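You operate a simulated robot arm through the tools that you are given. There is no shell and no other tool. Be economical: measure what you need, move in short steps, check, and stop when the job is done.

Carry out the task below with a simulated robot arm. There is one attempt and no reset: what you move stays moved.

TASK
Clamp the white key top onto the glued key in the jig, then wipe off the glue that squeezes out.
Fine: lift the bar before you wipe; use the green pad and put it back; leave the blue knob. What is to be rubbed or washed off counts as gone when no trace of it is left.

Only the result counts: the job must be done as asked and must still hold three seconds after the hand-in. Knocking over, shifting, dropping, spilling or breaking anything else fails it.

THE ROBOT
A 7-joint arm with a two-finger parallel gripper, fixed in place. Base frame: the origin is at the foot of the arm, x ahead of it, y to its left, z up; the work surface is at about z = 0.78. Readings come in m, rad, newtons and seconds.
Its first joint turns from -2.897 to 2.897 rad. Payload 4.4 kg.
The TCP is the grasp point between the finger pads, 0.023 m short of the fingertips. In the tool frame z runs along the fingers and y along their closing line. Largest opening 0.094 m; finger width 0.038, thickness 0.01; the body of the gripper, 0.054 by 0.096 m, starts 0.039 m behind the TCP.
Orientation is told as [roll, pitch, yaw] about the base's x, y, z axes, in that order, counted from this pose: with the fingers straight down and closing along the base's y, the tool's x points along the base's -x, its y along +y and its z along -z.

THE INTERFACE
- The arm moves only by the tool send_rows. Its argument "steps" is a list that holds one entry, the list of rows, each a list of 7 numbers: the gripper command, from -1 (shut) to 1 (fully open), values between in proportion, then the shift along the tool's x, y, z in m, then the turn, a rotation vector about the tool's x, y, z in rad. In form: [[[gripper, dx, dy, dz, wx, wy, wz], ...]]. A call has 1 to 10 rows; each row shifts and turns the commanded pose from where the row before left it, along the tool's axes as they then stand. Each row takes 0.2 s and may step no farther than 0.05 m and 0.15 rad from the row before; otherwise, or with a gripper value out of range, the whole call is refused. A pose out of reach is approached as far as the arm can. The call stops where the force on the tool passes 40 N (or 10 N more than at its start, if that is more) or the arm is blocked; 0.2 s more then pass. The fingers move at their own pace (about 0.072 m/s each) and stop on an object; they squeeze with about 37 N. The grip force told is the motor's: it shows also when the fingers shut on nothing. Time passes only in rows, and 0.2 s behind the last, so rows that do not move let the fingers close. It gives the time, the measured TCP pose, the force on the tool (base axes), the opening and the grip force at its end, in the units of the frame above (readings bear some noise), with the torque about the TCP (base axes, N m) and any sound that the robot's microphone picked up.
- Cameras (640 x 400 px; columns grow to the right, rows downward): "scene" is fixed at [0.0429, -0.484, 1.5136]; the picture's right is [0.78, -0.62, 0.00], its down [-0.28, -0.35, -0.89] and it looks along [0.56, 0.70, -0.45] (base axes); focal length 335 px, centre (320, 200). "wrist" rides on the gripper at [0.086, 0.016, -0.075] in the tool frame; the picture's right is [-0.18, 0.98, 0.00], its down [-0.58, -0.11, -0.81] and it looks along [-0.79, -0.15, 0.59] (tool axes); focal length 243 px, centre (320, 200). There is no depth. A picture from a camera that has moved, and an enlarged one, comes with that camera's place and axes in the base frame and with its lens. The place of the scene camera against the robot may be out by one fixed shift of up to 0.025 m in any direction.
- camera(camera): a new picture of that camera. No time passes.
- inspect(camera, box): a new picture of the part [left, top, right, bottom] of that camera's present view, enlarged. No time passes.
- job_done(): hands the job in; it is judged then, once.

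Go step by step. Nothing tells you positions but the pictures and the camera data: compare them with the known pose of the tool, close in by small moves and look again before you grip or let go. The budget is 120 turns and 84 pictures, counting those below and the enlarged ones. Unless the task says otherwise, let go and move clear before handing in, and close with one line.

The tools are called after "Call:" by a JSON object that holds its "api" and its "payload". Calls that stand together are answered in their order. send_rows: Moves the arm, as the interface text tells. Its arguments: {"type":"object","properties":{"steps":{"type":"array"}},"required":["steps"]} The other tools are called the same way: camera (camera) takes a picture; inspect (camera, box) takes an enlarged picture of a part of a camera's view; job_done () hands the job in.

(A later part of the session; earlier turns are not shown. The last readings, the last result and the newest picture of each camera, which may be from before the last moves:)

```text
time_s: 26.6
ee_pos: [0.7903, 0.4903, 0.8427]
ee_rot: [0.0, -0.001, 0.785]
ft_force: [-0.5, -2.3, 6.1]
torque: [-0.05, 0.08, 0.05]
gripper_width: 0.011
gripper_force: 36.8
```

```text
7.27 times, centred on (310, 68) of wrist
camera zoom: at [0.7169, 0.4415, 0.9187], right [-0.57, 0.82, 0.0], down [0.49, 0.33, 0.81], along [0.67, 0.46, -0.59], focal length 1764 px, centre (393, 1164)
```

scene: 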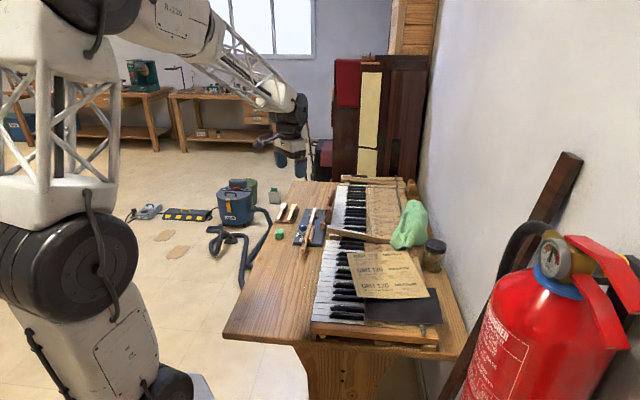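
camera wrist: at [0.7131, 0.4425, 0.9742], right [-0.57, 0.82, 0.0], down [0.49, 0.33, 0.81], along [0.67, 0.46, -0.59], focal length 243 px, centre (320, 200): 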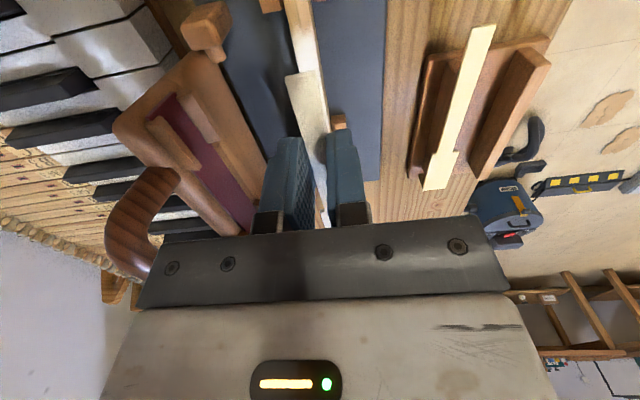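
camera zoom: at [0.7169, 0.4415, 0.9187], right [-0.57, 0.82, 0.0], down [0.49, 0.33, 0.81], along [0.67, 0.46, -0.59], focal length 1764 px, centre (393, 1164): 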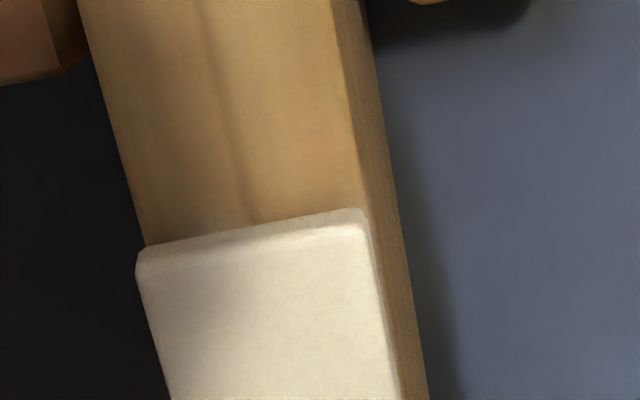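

Seated: about 6 N with hardly any torque, and flush with the key. I'll release and rise.

Call:
{"api": "send_rows", "payload": {"steps": [[[-0.4, 0, 0, 0, 0, 0, 0], [-0.4, 0, 0, 0, 0, 0, 0], [-0.4, 0, 0, 0, 0, 0, 0], [-0.4, 0, 0, -0.01, 0, 0, 0], [-0.4, 0, 0, -0.03, 0, 0, 0], [-0.4, 0, 0, -0.04, 0, 0, 0], [-0.4, 0, 0.03, -0.03, 0, 0, 0], [-0.4, 0, 0.04, 0, 0, 0, 0], [-0.4, 0, 0, 0, 0, 0, 0]]]}}

Call:
{"api": "inspect", "payload": {"camera": "scene", "box": [300, 195, 340, 220]}}

Call:
{"api": "camera", "payload": {"camera": "wrist"}}

```text
time_s: 28.6
ee_pos: [0.7387, 0.5398, 0.951]
ee_rot: [0.0, 0.001, 0.786]
ft_force: [0.0, 0.7, -1.6]
torque: [0.0, -0.01, 0.0]
gripper_width: 0.0281
gripper_force: 0.0
```

```text
16.00 times, centred on (320, 208) of scene
camera zoom: at [0.0429, -0.484, 1.5136], right [0.78, -0.62, 0.0], down [-0.28, -0.35, -0.89], along [0.56, 0.7, -0.45], focal length 5363 px, centre (320, 80)
```

zoom: 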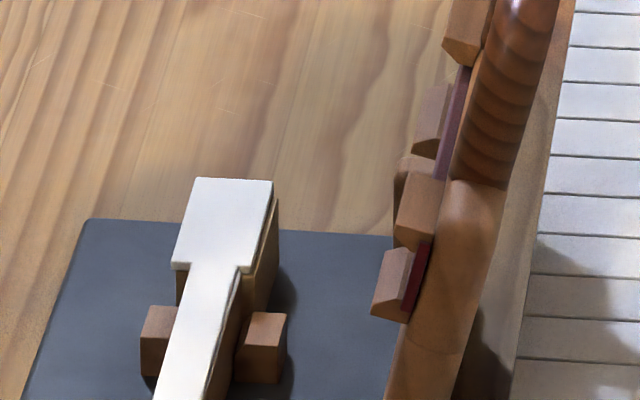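

```text
40 pictures are left
camera wrist: at [0.6667, 0.4909, 1.026], right [-0.57, 0.82, 0.0], down [0.49, 0.33, 0.81], along [0.67, 0.46, -0.59], focal length 243 px, centre (320, 200)
```

wrist: 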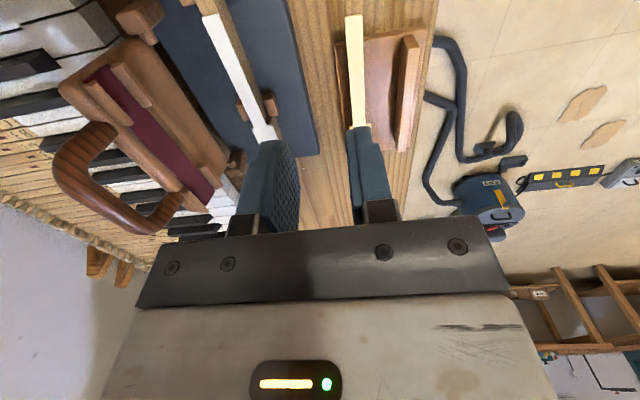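

The key top sits squarely on the glued key. Next is the bar: I'll rise, then hover over its handle (about [0.86, 0.448], top z≈0.945).

Call:
{"api": "send_rows", "payload": {"steps": [[[0, 0, 0, -0.04, 0, 0, 0], [0, 0, 0, -0.04, 0, 0, 0], [0, -0.005, -0.04, 0, 0, 0, 0], [0, -0.005, -0.04, 0, 0, 0, 0], [0, -0.005, -0.04, 0, 0, 0, 0], [0, -0.006, -0.031, 0, 0, 0, 0], [0, 0, 0, 0, 0, 0, 0], [0, 0, 0, 0, 0, 0, 0]]]}}

Call:
{"api": "camera", "payload": {"camera": "wrist"}}

Call:
{"api": "inspect", "payload": {"camera": "scene", "box": [300, 160, 380, 220]}}

```text
time_s: 30.4
ee_pos: [0.8644, 0.4494, 1.0323]
ee_rot: [0.0, 0.002, 0.786]
ft_force: [0.6, -0.7, -0.7]
torque: [-0.03, 0.01, 0.02]
gripper_width: 0.0471
gripper_force: 0.0
```

```text
39 pictures are left
camera wrist: at [0.7917, 0.4004, 1.1072], right [-0.57, 0.82, 0.0], down [0.49, 0.33, 0.81], along [0.67, 0.46, -0.59], focal length 243 px, centre (320, 200)
```

wrist: 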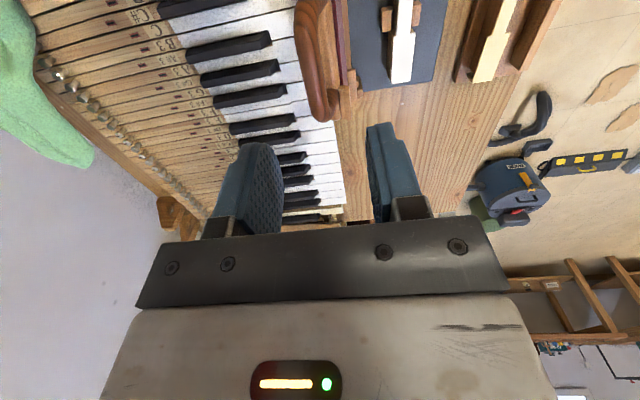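

```text
6.67 times, centred on (340, 190) of scene
camera zoom: at [0.0429, -0.484, 1.5136], right [0.78, -0.62, 0.0], down [-0.28, -0.35, -0.89], along [0.56, 0.7, -0.45], focal length 2234 px, centre (187, 267)
```

zoom: 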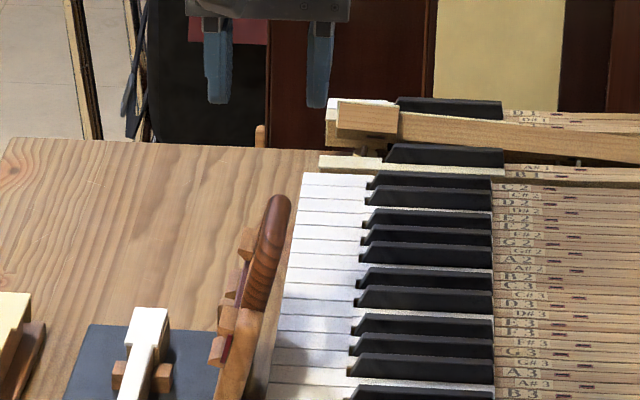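

The handle bar is centred under the open fingers. I'll descend to straddle it.

Call:
{"api": "send_rows", "payload": {"steps": [[[0, 0, 0, 0.03, 0, 0, 0], [0, 0.003, 0, 0.03, 0, 0, 0], [0, 0, 0, 0.02, 0, 0, 0], [0, 0, 0, 0, 0, 0, 0], [0, 0, 0, 0, 0, 0, 0]]]}}

Call:
{"api": "inspect", "payload": {"camera": "scene", "box": [315, 175, 355, 205]}}

Call:
{"api": "inspect", "payload": {"camera": "wrist", "box": [220, 0, 420, 230]}}

```text
time_s: 31.6
ee_pos: [0.8598, 0.448, 0.9506]
ee_rot: [0.0, -0.001, 0.787]
ft_force: [-0.1, 0.3, -0.3]
torque: [0.0, 0.01, 0.0]
gripper_width: 0.047
gripper_force: 0.1
```

```text
13.33 times, centred on (335, 190) of scene
camera zoom: at [0.0429, -0.484, 1.5136], right [0.78, -0.62, 0.0], down [-0.28, -0.35, -0.89], along [0.56, 0.7, -0.45], focal length 4469 px, centre (120, 333)
```

zoom: 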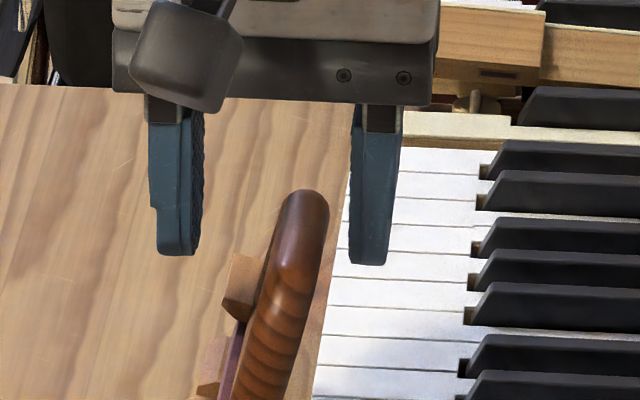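

```text
1.74 times, centred on (320, 115) of wrist
camera zoom: at [0.7879, 0.3982, 1.0265], right [-0.57, 0.82, 0.0], down [0.49, 0.33, 0.81], along [0.67, 0.46, -0.59], focal length 422 px, centre (320, 348)
```

zoom: 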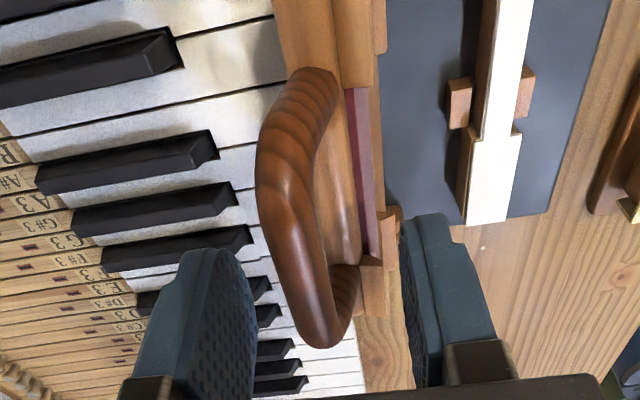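

The handle bar lies between the fingers. I'll lower slightly and close on it.

Call:
{"api": "send_rows", "payload": {"steps": [[[0, 0, -0.002, 0.008, 0, 0, 0], [-0.5, 0, 0, 0, 0, 0, 0], [-1, 0, 0, 0, 0, 0, 0], [-1, 0, 0, 0, 0, 0, 0], [-1, 0, 0, 0, 0, 0, 0]]]}}

Call:
{"api": "inspect", "payload": {"camera": "scene", "box": [315, 175, 355, 205]}}

```text
time_s: 32.8
ee_pos: [0.8619, 0.4458, 0.9443]
ee_rot: [0.0, 0.001, 0.785]
ft_force: [3.0, 2.6, 2.0]
torque: [0.19, -0.17, -1.46]
gripper_width: 0.0161
gripper_force: 37.2
```

```text
13.33 times, centred on (335, 190) of scene
camera zoom: at [0.0429, -0.484, 1.5136], right [0.78, -0.62, 0.0], down [-0.28, -0.35, -0.89], along [0.56, 0.7, -0.45], focal length 4469 px, centre (120, 333)
```

zoom: 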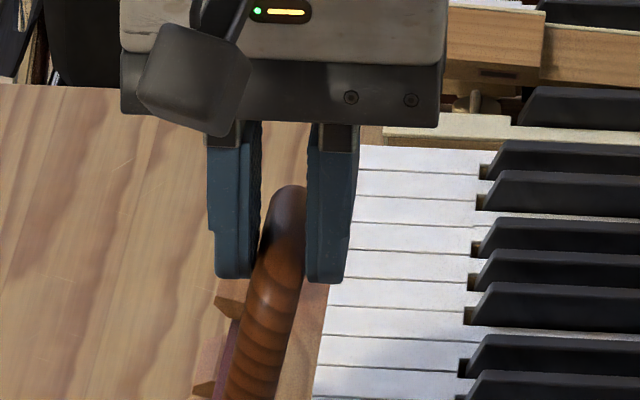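

I hold the handle. I'll loosen to a light straddle and swing it up and over along the arc in small steps.

Call:
{"api": "send_rows", "payload": {"steps": [[[-0.55, 0, 0, 0, 0, 0, 0], [-0.55, 0, 0.012, -0.002, 0, 0, 0], [-0.55, 0, 0.012, -0.002, 0, 0, 0], [-0.55, 0, 0.012, -0.001, 0, 0, 0], [-0.55, 0, 0.015, 0.001, 0, 0, 0], [-0.55, 0, 0.015, 0.003, 0, 0, 0], [-0.55, 0, 0, 0, 0, 0, 0]]]}}

Call:
{"api": "inspect", "payload": {"camera": "scene", "box": [295, 175, 351, 215]}}

```text
time_s: 34.4
ee_pos: [0.8148, 0.4902, 0.9434]
ee_rot: [-0.001, -0.001, 0.784]
ft_force: [-0.5, -0.1, 0.1]
torque: [0.01, 0.01, 0.01]
gripper_width: 0.021
gripper_force: 0.3
```

```text
10.00 times, centred on (323, 195) of scene
camera zoom: at [0.0429, -0.484, 1.5136], right [0.78, -0.62, 0.0], down [-0.28, -0.35, -0.89], along [0.56, 0.7, -0.45], focal length 3352 px, centre (290, 250)
```

zoom: 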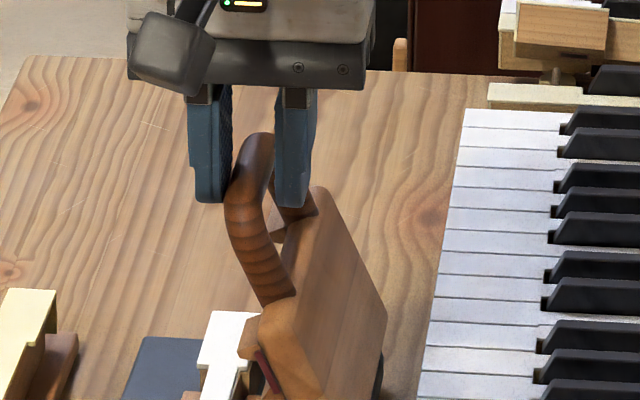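

Call:
{"api": "send_rows", "payload": {"steps": [[[-0.55, 0, 0.017, 0.005, 0, 0, 0], [-0.55, 0, 0.017, 0.008, 0, 0, 0], [-0.55, 0, 0.017, 0.011, 0, 0, 0], [-0.55, 0, 0.012, 0.012, 0, 0, 0], [-0.55, 0, 0.011, 0.0125, 0, 0, 0], [-0.55, 0, 0, 0, 0, 0, 0]]]}}

Call:
{"api": "inspect", "payload": {"camera": "scene", "box": [285, 180, 341, 220]}}

```text
time_s: 35.8
ee_pos: [0.7608, 0.5433, 0.8976]
ee_rot: [-0.001, -0.001, 0.785]
ft_force: [0.0, -0.6, -0.3]
torque: [-0.01, 0.03, -0.05]
gripper_width: 0.0211
gripper_force: 0.0
```

```text
10.00 times, centred on (313, 200) of scene
camera zoom: at [0.0429, -0.484, 1.5136], right [0.78, -0.62, 0.0], down [-0.28, -0.35, -0.89], along [0.56, 0.7, -0.45], focal length 3352 px, centre (390, 200)
```

zoom: 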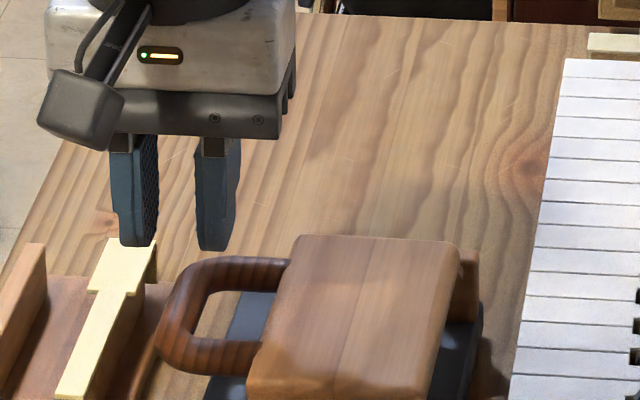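

The bar has come down onto the key. I'll close the fingers, move over the bar's middle and press it down.

Call:
{"api": "send_rows", "payload": {"steps": [[[-1, 0, 0, -0.03, 0, 0, 0], [-1, -0.005, -0.028, 0, 0, 0, 0], [-1, 0, -0.027, 0, 0, 0, 0], [-1, 0, 0, 0.015, 0, 0, 0], [-1, 0, 0, 0.015, 0, 0, 0], [-1, 0, 0, 0, 0, 0, 0]]]}}

Call:
{"api": "inspect", "payload": {"camera": "scene", "box": [290, 185, 346, 225]}}

```text
time_s: 37.2
ee_pos: [0.8032, 0.5065, 0.8974]
ee_rot: [-0.002, 0.0, 0.786]
ft_force: [0.4, 0.2, 0.6]
torque: [0.0, -0.01, -0.01]
gripper_width: 0.0
gripper_force: 37.0
```

```text
10.00 times, centred on (318, 205) of scene
camera zoom: at [0.0429, -0.484, 1.5136], right [0.78, -0.62, 0.0], down [-0.28, -0.35, -0.89], along [0.56, 0.7, -0.45], focal length 3352 px, centre (340, 150)
```

zoom: 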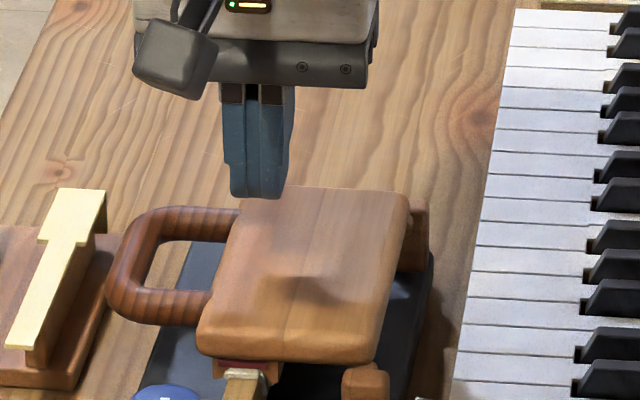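

Call:
{"api": "send_rows", "payload": {"steps": [[[-1, 0, 0, 0.006, 0, 0, 0], [-1, 0, 0, 0.004, 0, 0, 0], [-1, 0, 0, 0.003, 0, 0, 0], [-1, 0, 0, 0, 0, 0, 0]]]}}

```text
time_s: 38.2
ee_pos: [0.8054, 0.5078, 0.8841]
ee_rot: [0.0, 0.001, 0.785]
ft_force: [0.0, -0.2, 0.0]
torque: [-0.02, 0.0, 0.01]
gripper_width: 0.0003
gripper_force: 37.0
```

Call:
{"api": "send_rows", "payload": {"steps": [[[-1, 0, 0, 0.003, 0, 0, 0], [-1, 0, 0, 0.002, 0, 0, 0], [-1, 0, 0, 0.002, 0, 0, 0], [-1, 0, 0, 0.002, 0, 0, 0], [-1, 0, 0, 0.002, 0, 0, 0], [-1, 0, 0, 0, 0, 0, 0]]]}}

```text
time_s: 39.6
ee_pos: [0.8038, 0.5092, 0.8742]
ee_rot: [0.001, 0.0, 0.785]
ft_force: [0.1, 0.2, -0.1]
torque: [0.02, 0.0, 0.02]
gripper_width: 0.0
gripper_force: 37.0
```

Call:
{"api": "send_rows", "payload": {"steps": [[[-1, 0, 0, 0.002, 0, 0, 0], [-1, 0, 0, 0.0015, 0, 0, 0], [-1, 0, 0, 0.0015, 0, 0, 0], [-1, 0, 0, 0, 0, 0, 0]]]}}

Call:
{"api": "inspect", "payload": {"camera": "scene", "box": [300, 195, 340, 225]}}

```text
time_s: 40.6
ee_pos: [0.8036, 0.5076, 0.8687]
ee_rot: [0.0, 0.0, 0.785]
ft_force: [0.4, -0.3, -0.4]
torque: [0.02, -0.03, 0.03]
gripper_width: 0.0
gripper_force: 37.2
```

```text
13.33 times, centred on (320, 210) of scene
camera zoom: at [0.0429, -0.484, 1.5136], right [0.78, -0.62, 0.0], down [-0.28, -0.35, -0.89], along [0.56, 0.7, -0.45], focal length 4469 px, centre (320, 67)
```

zoom: 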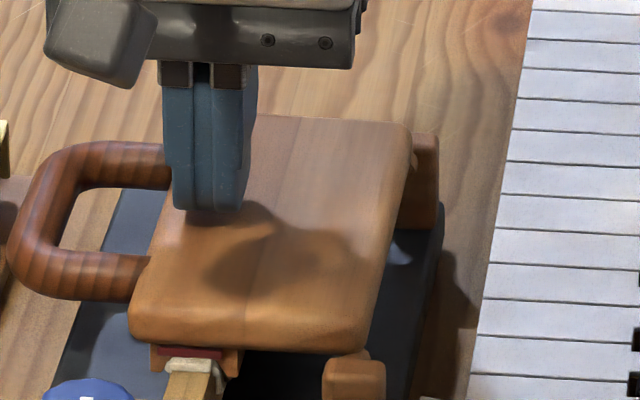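

Call:
{"api": "send_rows", "payload": {"steps": [[[-1, 0, 0, 0.0015, 0, 0, 0], [-1, 0, 0, 0.0015, 0, 0, 0], [-1, 0, 0, 0, 0, 0, 0]]]}}

```text
time_s: 41.4
ee_pos: [0.804, 0.5084, 0.8645]
ee_rot: [0.001, 0.001, 0.786]
ft_force: [-0.4, -0.6, 0.0]
torque: [0.03, 0.0, 0.0]
gripper_width: 0.0002
gripper_force: 37.1
```

Call:
{"api": "send_rows", "payload": {"steps": [[[-1, 0, 0, 0.0015, 0, 0, 0], [-1, 0, 0, 0.0015, 0, 0, 0], [-1, 0, 0, 0.0015, 0, 0, 0], [-1, 0, 0, 0, 0, 0, 0]]]}}

```text
time_s: 42.2
ee_pos: [0.8047, 0.5086, 0.8654]
ee_rot: [-0.001, -0.003, 0.785]
ft_force: [-3.5, -3.8, 9.4]
torque: [-0.24, 0.16, 0.02]
gripper_width: 0.0
gripper_force: 36.8
stopped in row 4: the force on the tool passed its limit at 44 N (the readings are from after the stop); the commanded pose is now the measured one
```

Call:
{"api": "send_rows", "payload": {"steps": [[[-1, 0, 0, 0.0007, 0, 0, 0], [-1, 0, 0, 0, 0, 0, 0], [-1, 0, 0, 0, 0, 0, 0]]]}}

```text
time_s: 43.0
ee_pos: [0.8054, 0.5093, 0.8644]
ee_rot: [-0.004, -0.004, 0.786]
ft_force: [-12.3, 1.2, 25.5]
torque: [-0.33, 0.53, -0.11]
gripper_width: 0.0003
gripper_force: 37.2
```

Call:
{"api": "send_rows", "payload": {"steps": [[[-1, 0, 0, 0.0002, 0, 0, 0], [-1, 0, 0, 0, 0, 0, 0], [-1, 0, 0, 0, 0, 0, 0], [-1, 0, 0, 0, 0, 0, 0], [-1, 0, 0, 0, 0, 0, 0], [-1, 0, 0, 0, 0, 0, 0], [-1, 0, 0, 0, 0, 0, 0], [-1, 0, 0, 0, 0, 0, 0]]]}}

Call:
{"api": "inspect", "payload": {"camera": "scene", "box": [300, 200, 340, 230]}}

```text
time_s: 44.1
ee_pos: [0.8046, 0.5093, 0.8655]
ee_rot: [-0.001, -0.007, 0.785]
ft_force: [-3.4, -3.2, 9.4]
torque: [-0.21, 0.21, -0.02]
gripper_width: 0.0
gripper_force: 36.8
stopped in row 5: the force on the tool passed its limit at 40 N (the readings are from after the stop); the commanded pose is now the measured one
```

```text
13.33 times, centred on (320, 215) of scene
camera zoom: at [0.0429, -0.484, 1.5136], right [0.78, -0.62, 0.0], down [-0.28, -0.35, -0.89], along [0.56, 0.7, -0.45], focal length 4469 px, centre (320, 0)
```

zoom: 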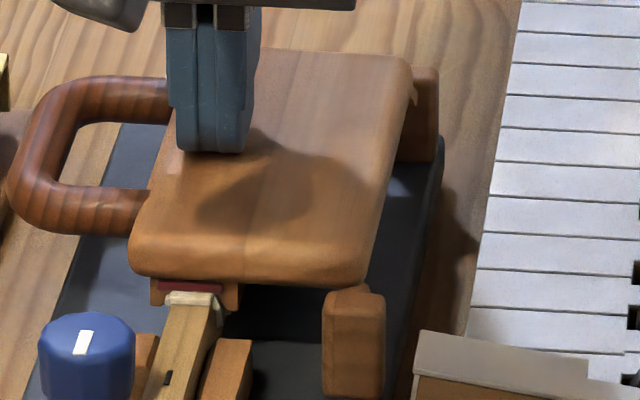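

Call:
{"api": "send_rows", "payload": {"steps": [[[-1, 0, 0, 0.0005, 0, 0, 0], [-1, 0, 0, 0, 0, 0, 0], [-1, 0, 0, 0, 0, 0, 0], [-1, 0, 0, 0, 0, 0, 0], [-1, 0, 0, 0, 0, 0, 0], [-1, 0, 0, 0, 0, 0, 0], [-1, 0, 0, 0, 0, 0, 0], [-1, 0, 0, 0, 0, 0, 0], [-1, 0, 0, 0, 0, 0, 0], [-1, 0, 0, 0, 0, 0, 0]]]}}

```text
time_s: 46.3
ee_pos: [0.8055, 0.5084, 0.8643]
ee_rot: [-0.001, -0.006, 0.785]
ft_force: [-0.3, 0.3, 31.2]
torque: [-0.45, 0.34, 0.01]
gripper_width: 0.0
gripper_force: 36.9
```

Pressed at about 30 N for over two seconds. I'll retreat upward and look at the handle and the squeeze-out.

Call:
{"api": "send_rows", "payload": {"steps": [[[-1, 0, 0, -0.03, 0, 0, 0], [-1, 0, 0, -0.04, 0, 0, 0], [-0.4, 0.01, 0.025, -0.02, 0, 0, 0], [-0.4, 0.01, 0.03, 0, 0, 0, 0], [-0.4, 0.01, 0.027, 0, 0, 0, 0], [-0.4, 0, 0, 0, 0, 0, 0], [-0.4, 0, 0, 0, 0, 0, 0]]]}}

Call:
{"api": "inspect", "payload": {"camera": "wrist", "box": [200, 0, 420, 200]}}

Call:
{"api": "inspect", "payload": {"camera": "scene", "box": [290, 195, 338, 230]}}

```text
time_s: 47.9
ee_pos: [0.7271, 0.5457, 0.9538]
ee_rot: [-0.001, -0.004, 0.785]
ft_force: [-0.5, -0.5, 0.3]
torque: [0.0, 0.01, 0.04]
gripper_width: 0.0278
gripper_force: 0.3
```

```text
2.00 times, centred on (310, 100) of wrist
camera zoom: at [0.6536, 0.4972, 1.0286], right [-0.57, 0.82, 0.0], down [0.49, 0.33, 0.81], along [0.67, 0.46, -0.59], focal length 485 px, centre (340, 400)
```

zoom: 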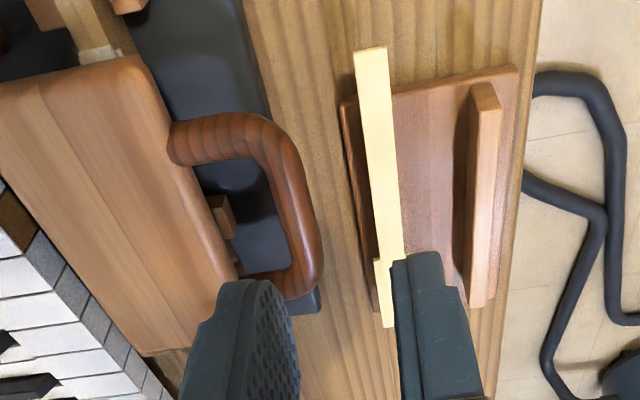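

```text
11.43 times, centred on (314, 212) of scene
camera zoom: at [0.0429, -0.484, 1.5136], right [0.78, -0.62, 0.0], down [-0.28, -0.35, -0.89], along [0.56, 0.7, -0.45], focal length 3830 px, centre (389, 57)
```

zoom: 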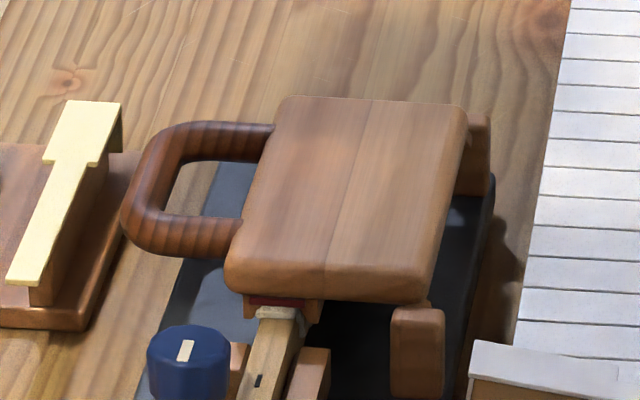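

The handle bar is at p≈−0.151, well clear of the yellow top. I'll hover over it with a narrow opening and check.

Call:
{"api": "send_rows", "payload": {"steps": [[[-0.45, -0.015, -0.012, 0, 0, 0, 0], [-0.45, -0.014, -0.0107, 0, 0, 0, 0], [-0.45, 0, 0, 0.035, 0, 0, 0], [-0.45, 0, 0, 0.035, 0, 0, 0], [-0.45, 0, 0, 0, 0, 0, 0], [-0.45, 0, 0, 0, 0, 0, 0]]]}}

Call:
{"api": "inspect", "payload": {"camera": "wrist", "box": [220, 0, 420, 220]}}

Call:
{"api": "inspect", "payload": {"camera": "scene", "box": [295, 195, 335, 225]}}

```text
time_s: 49.3
ee_pos: [0.7645, 0.5516, 0.8845]
ee_rot: [0.0, -0.004, 0.786]
ft_force: [-0.2, -0.2, 0.0]
torque: [-0.01, 0.01, -0.01]
gripper_width: 0.026
gripper_force: 0.1
```

```text
1.82 times, centred on (320, 110) of wrist
camera zoom: at [0.6915, 0.5017, 0.9597], right [-0.57, 0.82, 0.0], down [0.49, 0.33, 0.81], along [0.67, 0.46, -0.59], focal length 441 px, centre (320, 364)
```

zoom: 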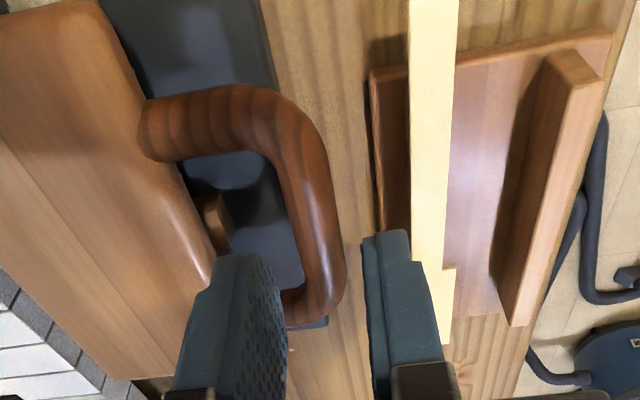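

```text
13.33 times, centred on (315, 210) of scene
camera zoom: at [0.0429, -0.484, 1.5136], right [0.78, -0.62, 0.0], down [-0.28, -0.35, -0.89], along [0.56, 0.7, -0.45], focal length 4469 px, centre (387, 67)
```

zoom: 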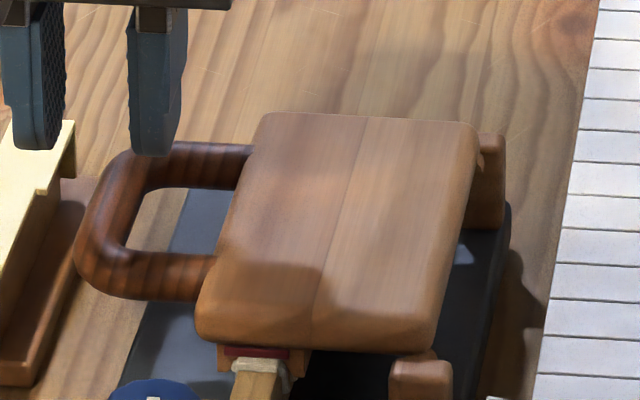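

Aligned within 2 mm. I'll descend so one finger goes inside the loop.

Call:
{"api": "send_rows", "payload": {"steps": [[[-0.45, 0, -0.002, 0.012, 0, 0, 0], [-0.45, 0, 0, 0.008, 0, 0, 0], [-0.45, 0, 0, 0.006, 0, 0, 0], [-0.45, 0, 0, 0.004, 0, 0, 0], [-0.45, 0, 0, 0.003, 0, 0, 0], [-0.45, 0, 0, 0, 0, 0, 0]]]}}

Call:
{"api": "inspect", "payload": {"camera": "scene", "box": [295, 195, 335, 225]}}

```text
time_s: 50.7
ee_pos: [0.7647, 0.5484, 0.8506]
ee_rot: [0.001, -0.003, 0.784]
ft_force: [-0.3, -0.5, 0.9]
torque: [-0.01, 0.02, 0.03]
gripper_width: 0.026
gripper_force: 0.0
```

```text
13.33 times, centred on (315, 210) of scene
camera zoom: at [0.0429, -0.484, 1.5136], right [0.78, -0.62, 0.0], down [-0.28, -0.35, -0.89], along [0.56, 0.7, -0.45], focal length 4469 px, centre (387, 67)
```

zoom: 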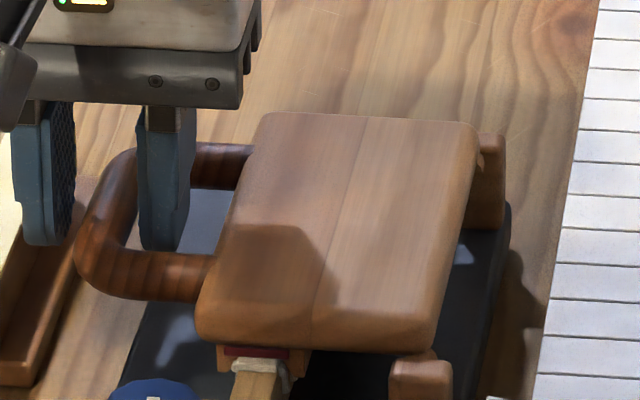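

A finger is inside the loop. I'll close on the bar and lift it along its arc.

Call:
{"api": "send_rows", "payload": {"steps": [[[-1, 0, 0, 0, 0, 0, 0], [-1, 0, 0, 0, 0, 0, 0], [-1, 0, 0, 0, 0, 0, 0], [-1, 0, -0.0006, -0.009, 0, 0, 0], [-1, 0, -0.001, -0.0095, 0, 0, 0], [-1, 0, -0.0022, -0.0092, 0, 0, 0], [-1, 0, -0.0027, -0.0089, 0, 0, 0], [-1, 0, -0.008, -0.017, 0, 0, 0], [-1, 0, -0.011, -0.0153, 0, 0, 0], [-1, 0, 0, 0, 0, 0, 0]]]}}

Call:
{"api": "inspect", "payload": {"camera": "scene", "box": [290, 185, 346, 225]}}

```text
time_s: 52.9
ee_pos: [0.7811, 0.5301, 0.9205]
ee_rot: [0.0, -0.003, 0.785]
ft_force: [5.2, -8.5, 0.1]
torque: [-0.17, 0.11, 0.12]
gripper_width: 0.0156
gripper_force: 37.6
```

```text
10.00 times, centred on (318, 205) of scene
camera zoom: at [0.0429, -0.484, 1.5136], right [0.78, -0.62, 0.0], down [-0.28, -0.35, -0.89], along [0.56, 0.7, -0.45], focal length 3352 px, centre (340, 150)
```

zoom: 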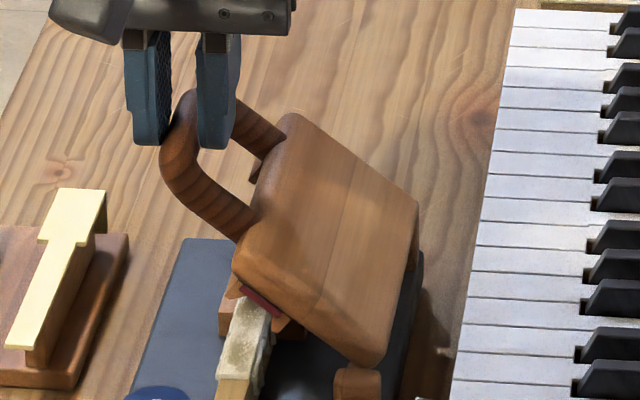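

Call:
{"api": "send_rows", "payload": {"steps": [[[-1, 0, -0.017, -0.013, 0, 0, 0], [-1, 0, -0.0155, -0.0105, 0, 0, 0], [-1, 0, -0.0175, -0.008, 0, 0, 0], [-1, 0, -0.0175, -0.005, 0, 0, 0], [-1, 0, -0.019, -0.0015, 0, 0, 0], [-1, 0, 0, 0, 0, 0, 0]]]}}

Call:
{"api": "send_rows", "payload": {"steps": [[[-1, 0, -0.0139, 0.001, 0, 0, 0], [-1, 0, -0.0139, 0.003, 0, 0, 0], [-1, 0, -0.004, 0.001, 0, 0, 0], [-1, 0, 0, 0, 0, 0, 0]]]}}

Call:
{"api": "inspect", "payload": {"camera": "scene", "box": [300, 180, 356, 220]}}

```text
time_s: 54.3
ee_pos: [0.8436, 0.4701, 0.9576]
ee_rot: [0.0, -0.004, 0.784]
ft_force: [-8.0, -7.3, 6.1]
torque: [-0.44, 0.62, -0.77]
gripper_width: 0.0148
gripper_force: 37.4
```

```text
time_s: 55.4
ee_pos: [0.8678, 0.4497, 0.9568]
ee_rot: [-0.005, -0.01, 0.788]
ft_force: [0.6, 1.8, 6.9]
torque: [0.06, 0.01, 0.09]
gripper_width: 0.0002
gripper_force: 36.8
stopped in row 4: the force on the tool passed its limit at 41 N (the readings are from after the stop); the commanded pose is now the measured one
```

```text
10.00 times, centred on (328, 200) of scene
camera zoom: at [0.0429, -0.484, 1.5136], right [0.78, -0.62, 0.0], down [-0.28, -0.35, -0.89], along [0.56, 0.7, -0.45], focal length 3352 px, centre (240, 200)
```

zoom: 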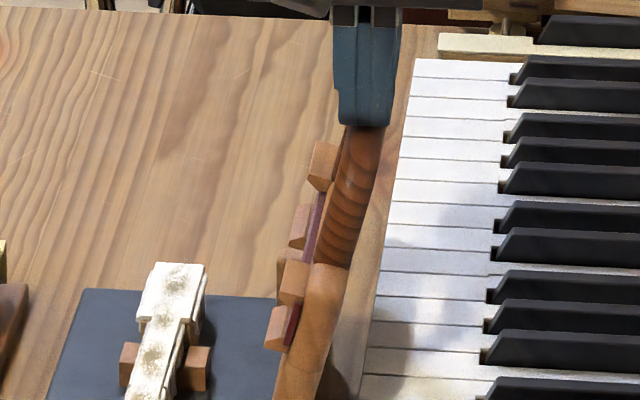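

The bar is back up in its rest position. I'll lift clear and move to view the green pad.

Call:
{"api": "send_rows", "payload": {"steps": [[[-1, 0, 0, -0.04, 0, 0, 0], [-1, 0, 0, -0.04, 0, 0, 0], [0.4, 0.03, 0.04, 0, 0, 0, 0], [0.4, 0.03, 0.04, 0, 0, 0, 0], [0.4, 0.03, 0.04, 0, 0, 0, 0], [0.4, 0.03, 0.04, 0, 0, 0, 0], [0.4, 0.03, 0.04, 0, 0, 0, 0], [0.4, 0.01, 0, 0.045, 0, 0, 0], [0.4, 0, 0, 0.045, 0, 0, 0], [0.4, 0, 0, 0, 0, 0, 0]]]}}

Call:
{"api": "inspect", "payload": {"camera": "wrist", "box": [240, 20, 400, 200]}}

Call:
{"api": "inspect", "payload": {"camera": "scene", "box": [305, 200, 335, 222]}}

```text
time_s: 57.5
ee_pos: [0.6113, 0.4762, 0.9436]
ee_rot: [-0.002, -0.008, 0.787]
ft_force: [-0.2, -0.3, -0.4]
torque: [0.0, 0.0, 0.01]
gripper_width: 0.0658
gripper_force: 0.0
```

```text
2.22 times, centred on (320, 110) of wrist
camera zoom: at [0.5383, 0.4273, 1.0179], right [-0.57, 0.82, 0.0], down [0.48, 0.33, 0.81], along [0.67, 0.46, -0.58], focal length 539 px, centre (320, 400)
```

zoom: 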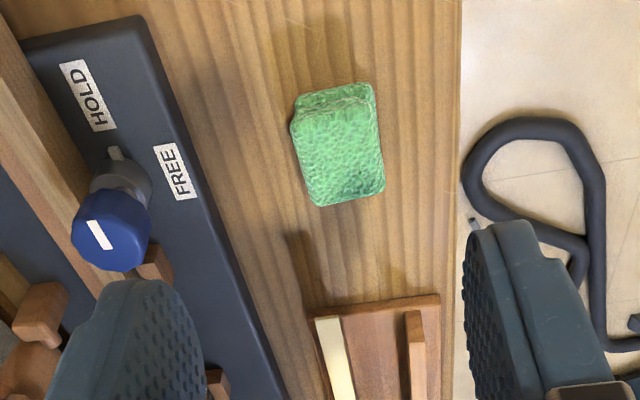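

```text
16.00 times, centred on (320, 211) of scene
camera zoom: at [0.0429, -0.484, 1.5136], right [0.78, -0.62, 0.0], down [-0.28, -0.35, -0.89], along [0.56, 0.7, -0.45], focal length 5363 px, centre (320, 24)
```

zoom: 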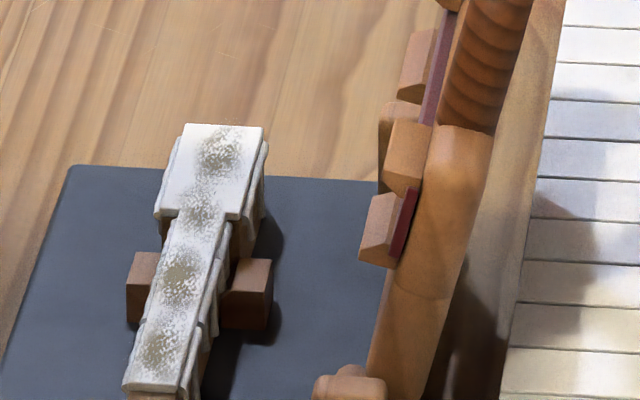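

Squeezed glue shows as a smear on top and beads along both edges. The green pad is at about [0.631, 0.502]; I'll hover over it.

Call:
{"api": "send_rows", "payload": {"steps": [[[0.2, -0.016, 0.002, 0.035, 0, 0, 0], [0.2, -0.016, 0.0025, 0.035, 0, 0, 0], [0.2, 0, 0, 0.02, 0, 0, 0], [0.2, 0, 0, 0, 0, 0, 0], [0.2, 0, 0, 0, 0, 0, 0]]]}}

Call:
{"api": "inspect", "payload": {"camera": "scene", "box": [266, 215, 306, 245]}}

Call:
{"api": "inspect", "payload": {"camera": "wrist", "box": [220, 20, 420, 220]}}

```text
time_s: 58.8
ee_pos: [0.6319, 0.5046, 0.8532]
ee_rot: [-0.002, -0.008, 0.788]
ft_force: [-0.8, 0.4, 0.3]
torque: [-0.03, -0.02, 0.0]
gripper_width: 0.0565
gripper_force: 0.1
```

```text
13.33 times, centred on (286, 230) of scene
camera zoom: at [0.0429, -0.484, 1.5136], right [0.78, -0.62, 0.0], down [-0.28, -0.35, -0.89], along [0.56, 0.7, -0.45], focal length 4469 px, centre (773, -200)
```

zoom: 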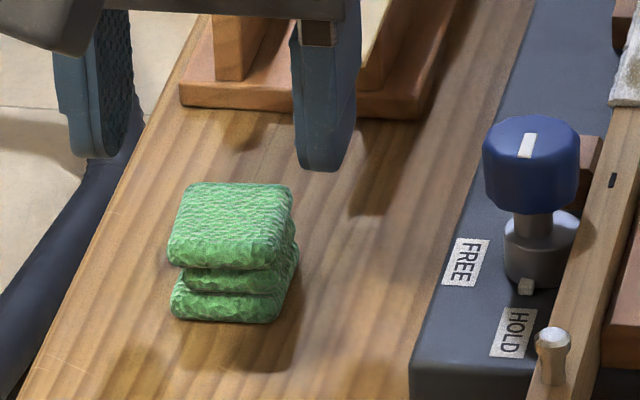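

```text
2.00 times, centred on (320, 120) of wrist
camera zoom: at [0.5587, 0.4541, 0.9287], right [-0.57, 0.82, 0.0], down [0.48, 0.33, 0.81], along [0.67, 0.46, -0.58], focal length 485 px, centre (320, 360)
```

zoom: 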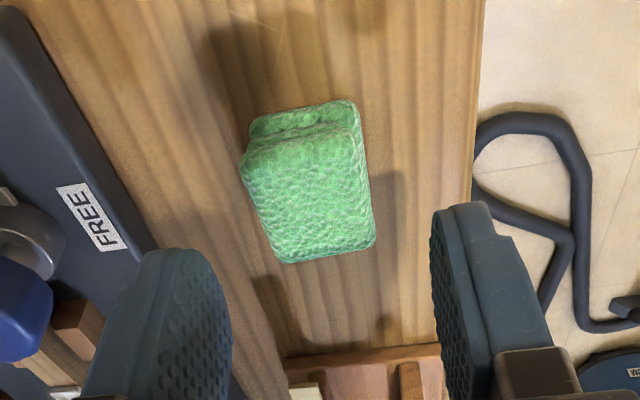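

The pad has a grip groove mid-height. I'll descend and grip it there.

Call:
{"api": "send_rows", "payload": {"steps": [[[0.2, 0, -0.001, 0.02, 0, 0, 0], [0.2, 0, 0, 0.015, 0, 0, 0], [0.2, 0, 0, 0.006, 0, 0, 0], [-0.3, 0, 0, 0, 0, 0, 0], [-1, 0, 0, 0, 0, 0, 0], [-1, 0, 0, 0, 0, 0, 0], [-1, 0, 0, 0, 0, 0, 0]]]}}

Call:
{"api": "inspect", "payload": {"camera": "scene", "box": [266, 215, 306, 245]}}

```text
time_s: 60.4
ee_pos: [0.6335, 0.5023, 0.8132]
ee_rot: [-0.003, -0.008, 0.787]
ft_force: [0.7, -0.3, 0.5]
torque: [0.0, 0.01, 0.01]
gripper_width: 0.0326
gripper_force: 36.7
```

```text
13.33 times, centred on (286, 230) of scene
camera zoom: at [0.0429, -0.484, 1.5136], right [0.78, -0.62, 0.0], down [-0.28, -0.35, -0.89], along [0.56, 0.7, -0.45], focal length 4469 px, centre (773, -200)
```

zoom: 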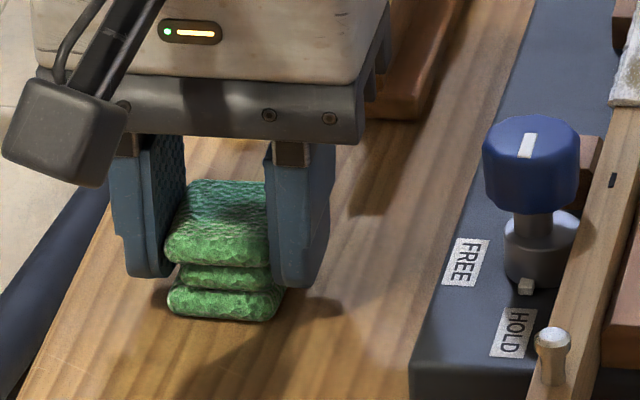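

Pad gripped. I'll carry it over to the tail end of the key top.

Call:
{"api": "send_rows", "payload": {"steps": [[[-1, 0, 0, -0.03, 0, 0, 0], [-1, 0, 0, -0.04, 0, 0, 0], [-1, 0, 0, -0.04, 0, 0, 0], [-1, -0.0225, -0.039, 0, 0, 0, 0], [-1, -0.0225, -0.039, 0, 0, 0, 0], [-1, -0.022, -0.038, 0, 0, 0, 0], [-1, 0, 0, 0.03, 0, 0, 0], [-1, 0, 0, 0.02, 0, 0, 0], [-1, 0, 0, 0, 0, 0, 0]]]}}

Call:
{"api": "inspect", "payload": {"camera": "scene", "box": [295, 195, 343, 230]}}

```text
time_s: 62.4
ee_pos: [0.7632, 0.469, 0.8732]
ee_rot: [-0.001, -0.01, 0.788]
ft_force: [0.0, -0.4, 0.4]
torque: [-0.02, 0.02, -0.01]
gripper_width: 0.0329
gripper_force: 36.9
```

```text
11.43 times, centred on (319, 212) of scene
camera zoom: at [0.0429, -0.484, 1.5136], right [0.78, -0.62, 0.0], down [-0.28, -0.35, -0.89], along [0.56, 0.7, -0.45], focal length 3830 px, centre (331, 57)
```

zoom: 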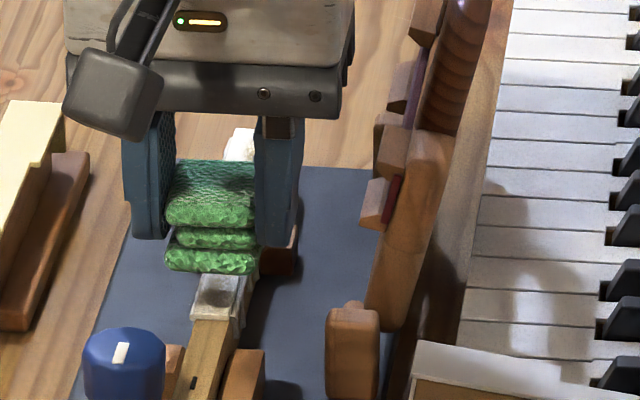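

Call:
{"api": "send_rows", "payload": {"steps": [[[-1, 0, 0, 0.006, 0, 0, 0], [-1, 0, 0, 0.004, 0, 0, 0], [-1, 0, 0, 0.002, 0, 0, 0], [-1, 0, 0, 0, 0, 0, 0]]]}}

Call:
{"api": "send_rows", "payload": {"steps": [[[-1, 0, 0, 0.0015, 0, 0, 0], [-1, 0, 0, 0.001, 0, 0, 0], [-1, 0, 0, 0, 0, 0, 0]]]}}

```text
time_s: 63.4
ee_pos: [0.7624, 0.4675, 0.8629]
ee_rot: [-0.001, -0.01, 0.787]
ft_force: [0.7, -0.1, 0.1]
torque: [0.02, -0.01, 0.02]
gripper_width: 0.0326
gripper_force: 37.0
```

```text
time_s: 64.2
ee_pos: [0.7623, 0.4676, 0.8596]
ee_rot: [-0.001, -0.01, 0.788]
ft_force: [0.0, 0.2, 0.0]
torque: [0.01, -0.01, 0.04]
gripper_width: 0.0326
gripper_force: 37.1
```

Call:
{"api": "send_rows", "payload": {"steps": [[[-1, 0, 0, 0.001, 0, 0, 0], [-1, 0, 0, 0.001, 0, 0, 0], [-1, 0, 0, 0, 0, 0, 0]]]}}

Call:
{"api": "send_rows", "payload": {"steps": [[[-1, 0, 0, 0.001, 0, 0, 0], [-1, 0, 0, 0, 0, 0, 0]]]}}

```text
time_s: 65.0
ee_pos: [0.7623, 0.4685, 0.857]
ee_rot: [-0.003, -0.01, 0.786]
ft_force: [-0.4, 1.0, 0.3]
torque: [-0.01, 0.0, 0.02]
gripper_width: 0.0326
gripper_force: 36.8
```

```text
time_s: 65.5
ee_pos: [0.7643, 0.4681, 0.8573]
ee_rot: [-0.003, -0.01, 0.787]
ft_force: [0.3, 0.7, 0.5]
torque: [0.05, 0.01, 0.03]
gripper_width: 0.0326
gripper_force: 36.9
```

Call:
{"api": "send_rows", "payload": {"steps": [[[-1, 0, 0, 0.001, 0, 0, 0], [-1, 0, 0, 0, 0, 0, 0]]]}}

Call:
{"api": "send_rows", "payload": {"steps": [[[-1, 0, 0, 0.001, 0, 0, 0], [-1, 0, 0, 0, 0, 0, 0]]]}}

```text
time_s: 66.2
ee_pos: [0.7622, 0.4685, 0.8555]
ee_rot: [-0.002, -0.008, 0.789]
ft_force: [0.8, 0.0, 0.7]
torque: [-0.02, -0.01, 0.01]
gripper_width: 0.0327
gripper_force: 37.4
```

```text
time_s: 66.8
ee_pos: [0.7633, 0.4679, 0.8547]
ee_rot: [-0.001, -0.009, 0.786]
ft_force: [0.0, 0.7, 5.9]
torque: [0.1, -0.1, -0.01]
gripper_width: 0.0328
gripper_force: 36.9
```

Contact at about 6 N. I'll stroke forward along the key top.

Call:
{"api": "send_rows", "payload": {"steps": [[[-1, -0.008, 0, 0.0004, 0, 0, 0], [-1, -0.012, 0, 0, 0, 0, 0], [-1, -0.012, 0, 0, 0, 0, 0], [-1, -0.012, 0, 0, 0, 0, 0], [-1, -0.012, 0, 0, 0, 0, 0]]]}}

```text
time_s: 68.0
ee_pos: [0.8019, 0.5077, 0.8557]
ee_rot: [-0.002, -0.009, 0.789]
ft_force: [-3.3, -2.9, 7.3]
torque: [-0.04, 0.02, -0.02]
gripper_width: 0.0325
gripper_force: 37.1
```

Call:
{"api": "send_rows", "payload": {"steps": [[[-1, -0.012, 0, 0, 0, 0, 0], [-1, -0.012, 0, 0, 0, 0, 0], [-1, -0.012, 0, 0, 0, 0, 0], [-1, -0.012, 0, 0, 0, 0, 0], [-1, -0.012, 0, 0, 0, 0, 0], [-1, -0.01, 0, 0, 0, 0, 0]]]}}

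```text
time_s: 69.3
ee_pos: [0.8516, 0.5571, 0.8546]
ee_rot: [-0.002, -0.009, 0.786]
ft_force: [-1.9, -0.1, 0.7]
torque: [-0.02, 0.03, 0.0]
gripper_width: 0.0326
gripper_force: 36.9
```

Call:
{"api": "send_rows", "payload": {"steps": [[[-1, 0, 0, -0.04, 0, 0, 0], [-1, 0, 0.04, -0.03, 0, 0, 0], [-1, 0, 0.045, 0, 0, 0, 0], [-1, 0.04, 0, 0, 0, 0, 0], [-1, 0.03, 0, 0, 0, 0, 0], [-1, 0, 0, 0, 0, 0, 0]]]}}

Call:
{"api": "inspect", "payload": {"camera": "wrist", "box": [110, 0, 270, 180]}}

Call:
{"api": "inspect", "payload": {"camera": "scene", "box": [305, 200, 335, 222]}}

```text
time_s: 70.8
ee_pos: [0.7414, 0.5667, 0.9229]
ee_rot: [-0.002, -0.009, 0.787]
ft_force: [0.1, -1.0, -0.8]
torque: [0.01, 0.0, -0.02]
gripper_width: 0.0327
gripper_force: 37.2
```

```text
2.22 times, centred on (190, 90) of wrist
camera zoom: at [0.6686, 0.5172, 0.9986], right [-0.57, 0.82, 0.0], down [0.48, 0.33, 0.81], along [0.67, 0.46, -0.58], focal length 539 px, centre (609, 444)
```

zoom: 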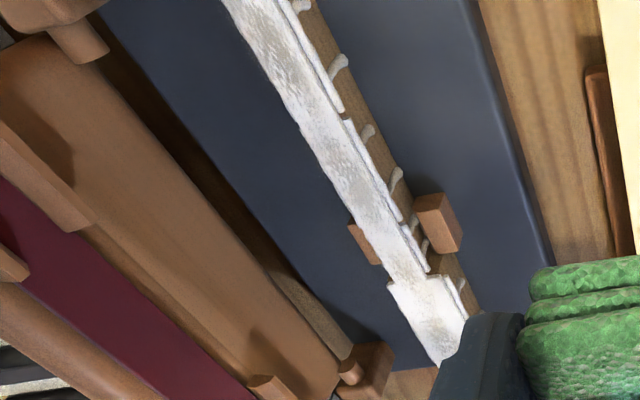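

```text
16.00 times, centred on (320, 211) of scene
camera zoom: at [0.0429, -0.484, 1.5136], right [0.78, -0.62, 0.0], down [-0.28, -0.35, -0.89], along [0.56, 0.7, -0.45], focal length 5363 px, centre (320, 24)
```

zoom: 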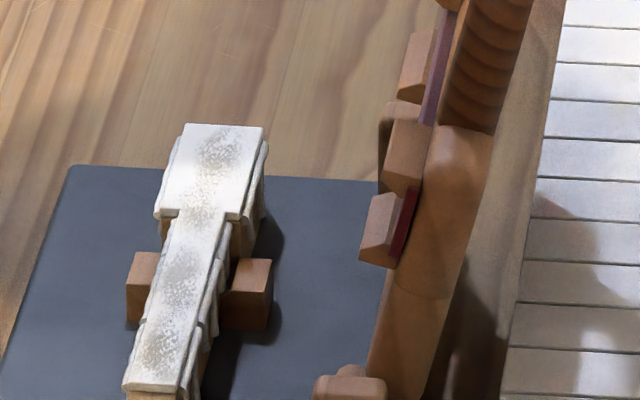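

One stroke faded the smear only partly, so I'll repeat with more strokes and a bit more pressure.

Call:
{"api": "send_rows", "payload": {"steps": [[[-1, 0.027, -0.0375, 0, 0, 0, 0], [-1, 0.026, -0.038, 0, 0, 0, 0], [-1, 0, -0.0095, 0.03, 0, 0, 0], [-1, 0, 0, 0.03, 0, 0, 0], [-1, 0, 0, 0.006, 0, 0, 0], [-1, 0, 0, 0.0025, 0, 0, 0], [-1, 0, 0, 0, 0, 0, 0]]]}}

```text
time_s: 72.3
ee_pos: [0.7659, 0.4713, 0.8555]
ee_rot: [0.0, -0.009, 0.789]
ft_force: [-0.3, 0.1, 3.6]
torque: [0.05, -0.06, -0.01]
gripper_width: 0.0325
gripper_force: 36.8
```

Call:
{"api": "send_rows", "payload": {"steps": [[[-1, -0.012, 0, 0.0008, 0, 0, 0], [-1, -0.016, 0, 0, 0, 0, 0], [-1, -0.016, 0, 0, 0, 0, 0], [-1, -0.016, 0, 0.0004, 0, 0, 0], [-1, -0.016, 0, 0, 0, 0, 0], [-1, -0.016, 0, 0.0004, 0, 0, 0], [-1, -0.014, 0, 0, 0, 0, 0], [-1, -0.012, 0, 0, 0, 0, 0]]]}}

```text
time_s: 74.2
ee_pos: [0.8491, 0.5538, 0.8555]
ee_rot: [-0.001, -0.008, 0.786]
ft_force: [0.2, 0.2, 0.1]
torque: [-0.03, 0.01, 0.0]
gripper_width: 0.0325
gripper_force: 37.0
```

The tool has a slight 0.009 rad tilt, which raised the pad along the stroke. I'll correct the tilt and press on the head.

Call:
{"api": "send_rows", "payload": {"steps": [[[-1, 0, 0, 0, 0, 0.009, 0], [-1, 0, 0, 0.001, 0, 0, 0], [-1, 0, 0, 0, 0, 0, 0]]]}}

Call:
{"api": "send_rows", "payload": {"steps": [[[-1, 0, 0, 0.001, 0, 0, 0], [-1, 0, 0, 0, 0, 0, 0]]]}}

```text
time_s: 75.0
ee_pos: [0.8485, 0.5532, 0.8555]
ee_rot: [-0.001, 0.0, 0.788]
ft_force: [1.1, 0.2, 3.8]
torque: [0.09, -0.06, -0.03]
gripper_width: 0.0325
gripper_force: 37.3
```

```text
time_s: 75.5
ee_pos: [0.8487, 0.5533, 0.8526]
ee_rot: [-0.002, 0.0, 0.788]
ft_force: [0.0, 0.2, 11.9]
torque: [0.06, -0.02, 0.01]
gripper_width: 0.0326
gripper_force: 36.8
```

Now level with 12 N. I'll rub back and forth.

Call:
{"api": "send_rows", "payload": {"steps": [[[-1, -0.01, 0, 0, 0, 0, 0], [-1, 0.016, 0, 0, 0, 0, 0], [-1, 0.016, 0, 0, 0, 0, 0], [-1, 0.016, 0, 0, 0, 0, 0], [-1, 0.016, 0, 0, 0, 0, 0], [-1, 0.016, 0, 0, 0, 0, 0], [-1, 0.016, 0, 0, 0, 0, 0], [-1, 0.016, 0, 0, 0, 0, 0], [-1, 0.016, 0, 0, 0, 0, 0]]]}}

Call:
{"api": "send_rows", "payload": {"steps": [[[-1, 0.008, 0, 0, 0, 0, 0], [-1, -0.016, 0, 0, 0, 0, 0], [-1, -0.016, 0, 0, 0, 0, 0], [-1, -0.016, 0, 0, 0, 0, 0], [-1, -0.016, 0, 0, 0, 0, 0], [-1, -0.016, 0, 0, 0, 0, 0], [-1, -0.016, 0, 0, 0, 0, 0], [-1, -0.016, 0, 0, 0, 0, 0], [-1, -0.016, 0, 0, 0, 0, 0]]]}}

```text
time_s: 77.5
ee_pos: [0.7636, 0.4688, 0.8532]
ee_rot: [-0.004, -0.002, 0.787]
ft_force: [10.5, 10.5, 30.0]
torque: [0.74, -0.71, 0.03]
gripper_width: 0.0327
gripper_force: 37.1
```

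```text
time_s: 78.1
ee_pos: [0.7627, 0.4657, 0.8529]
ee_rot: [0.0, 0.003, 0.784]
ft_force: [-0.7, -1.2, 9.3]
torque: [0.06, -0.06, -0.04]
gripper_width: 0.0329
gripper_force: 37.0
stopped in row 2: the force on the tool passed its limit at 48 N (the readings are from after the stop); the commanded pose is now the measured one
```

Call:
{"api": "send_rows", "payload": {"steps": [[[-1, -0.016, 0, 0, 0, 0, 0], [-1, -0.016, 0, 0, 0, 0, 0], [-1, -0.016, 0, 0.0002, 0, 0, 0], [-1, -0.016, 0, 0.0002, 0, 0, 0], [-1, -0.016, 0, 0.0002, 0, 0, 0], [-1, -0.016, 0, 0.0002, 0, 0, 0], [-1, -0.016, 0, 0.0002, 0, 0, 0], [-1, -0.016, 0, 0, 0, 0, 0], [-1, 0, 0, 0, 0, 0, 0]]]}}

Call:
{"api": "send_rows", "payload": {"steps": [[[-1, 0.016, 0, 0, 0, 0, 0], [-1, 0.016, 0, -0.0002, 0, 0, 0], [-1, 0.016, 0, -0.0002, 0, 0, 0], [-1, 0.016, 0, -0.0002, 0, 0, 0], [-1, 0.016, 0, -0.0002, 0, 0, 0], [-1, 0.016, 0, -0.0002, 0, 0, 0], [-1, 0.016, 0, -0.0002, 0, 0, 0], [-1, 0.016, 0, 0, 0, 0, 0], [-1, 0, 0, 0, 0, 0, 0]]]}}

```text
time_s: 79.3
ee_pos: [0.8182, 0.5214, 0.853]
ee_rot: [-0.002, 0.003, 0.787]
ft_force: [-1.8, -0.8, 7.3]
torque: [0.04, -0.08, 0.0]
gripper_width: 0.0328
gripper_force: 37.4
stopped in row 6: the force on the tool passed its limit at 42 N (the readings are from after the stop); the commanded pose is now the measured one
```

```text
time_s: 81.3
ee_pos: [0.7276, 0.4318, 0.8575]
ee_rot: [-0.002, 0.002, 0.787]
ft_force: [17.2, 9.7, 6.9]
torque: [0.16, -0.07, -0.28]
gripper_width: 0.0326
gripper_force: 37.1
```

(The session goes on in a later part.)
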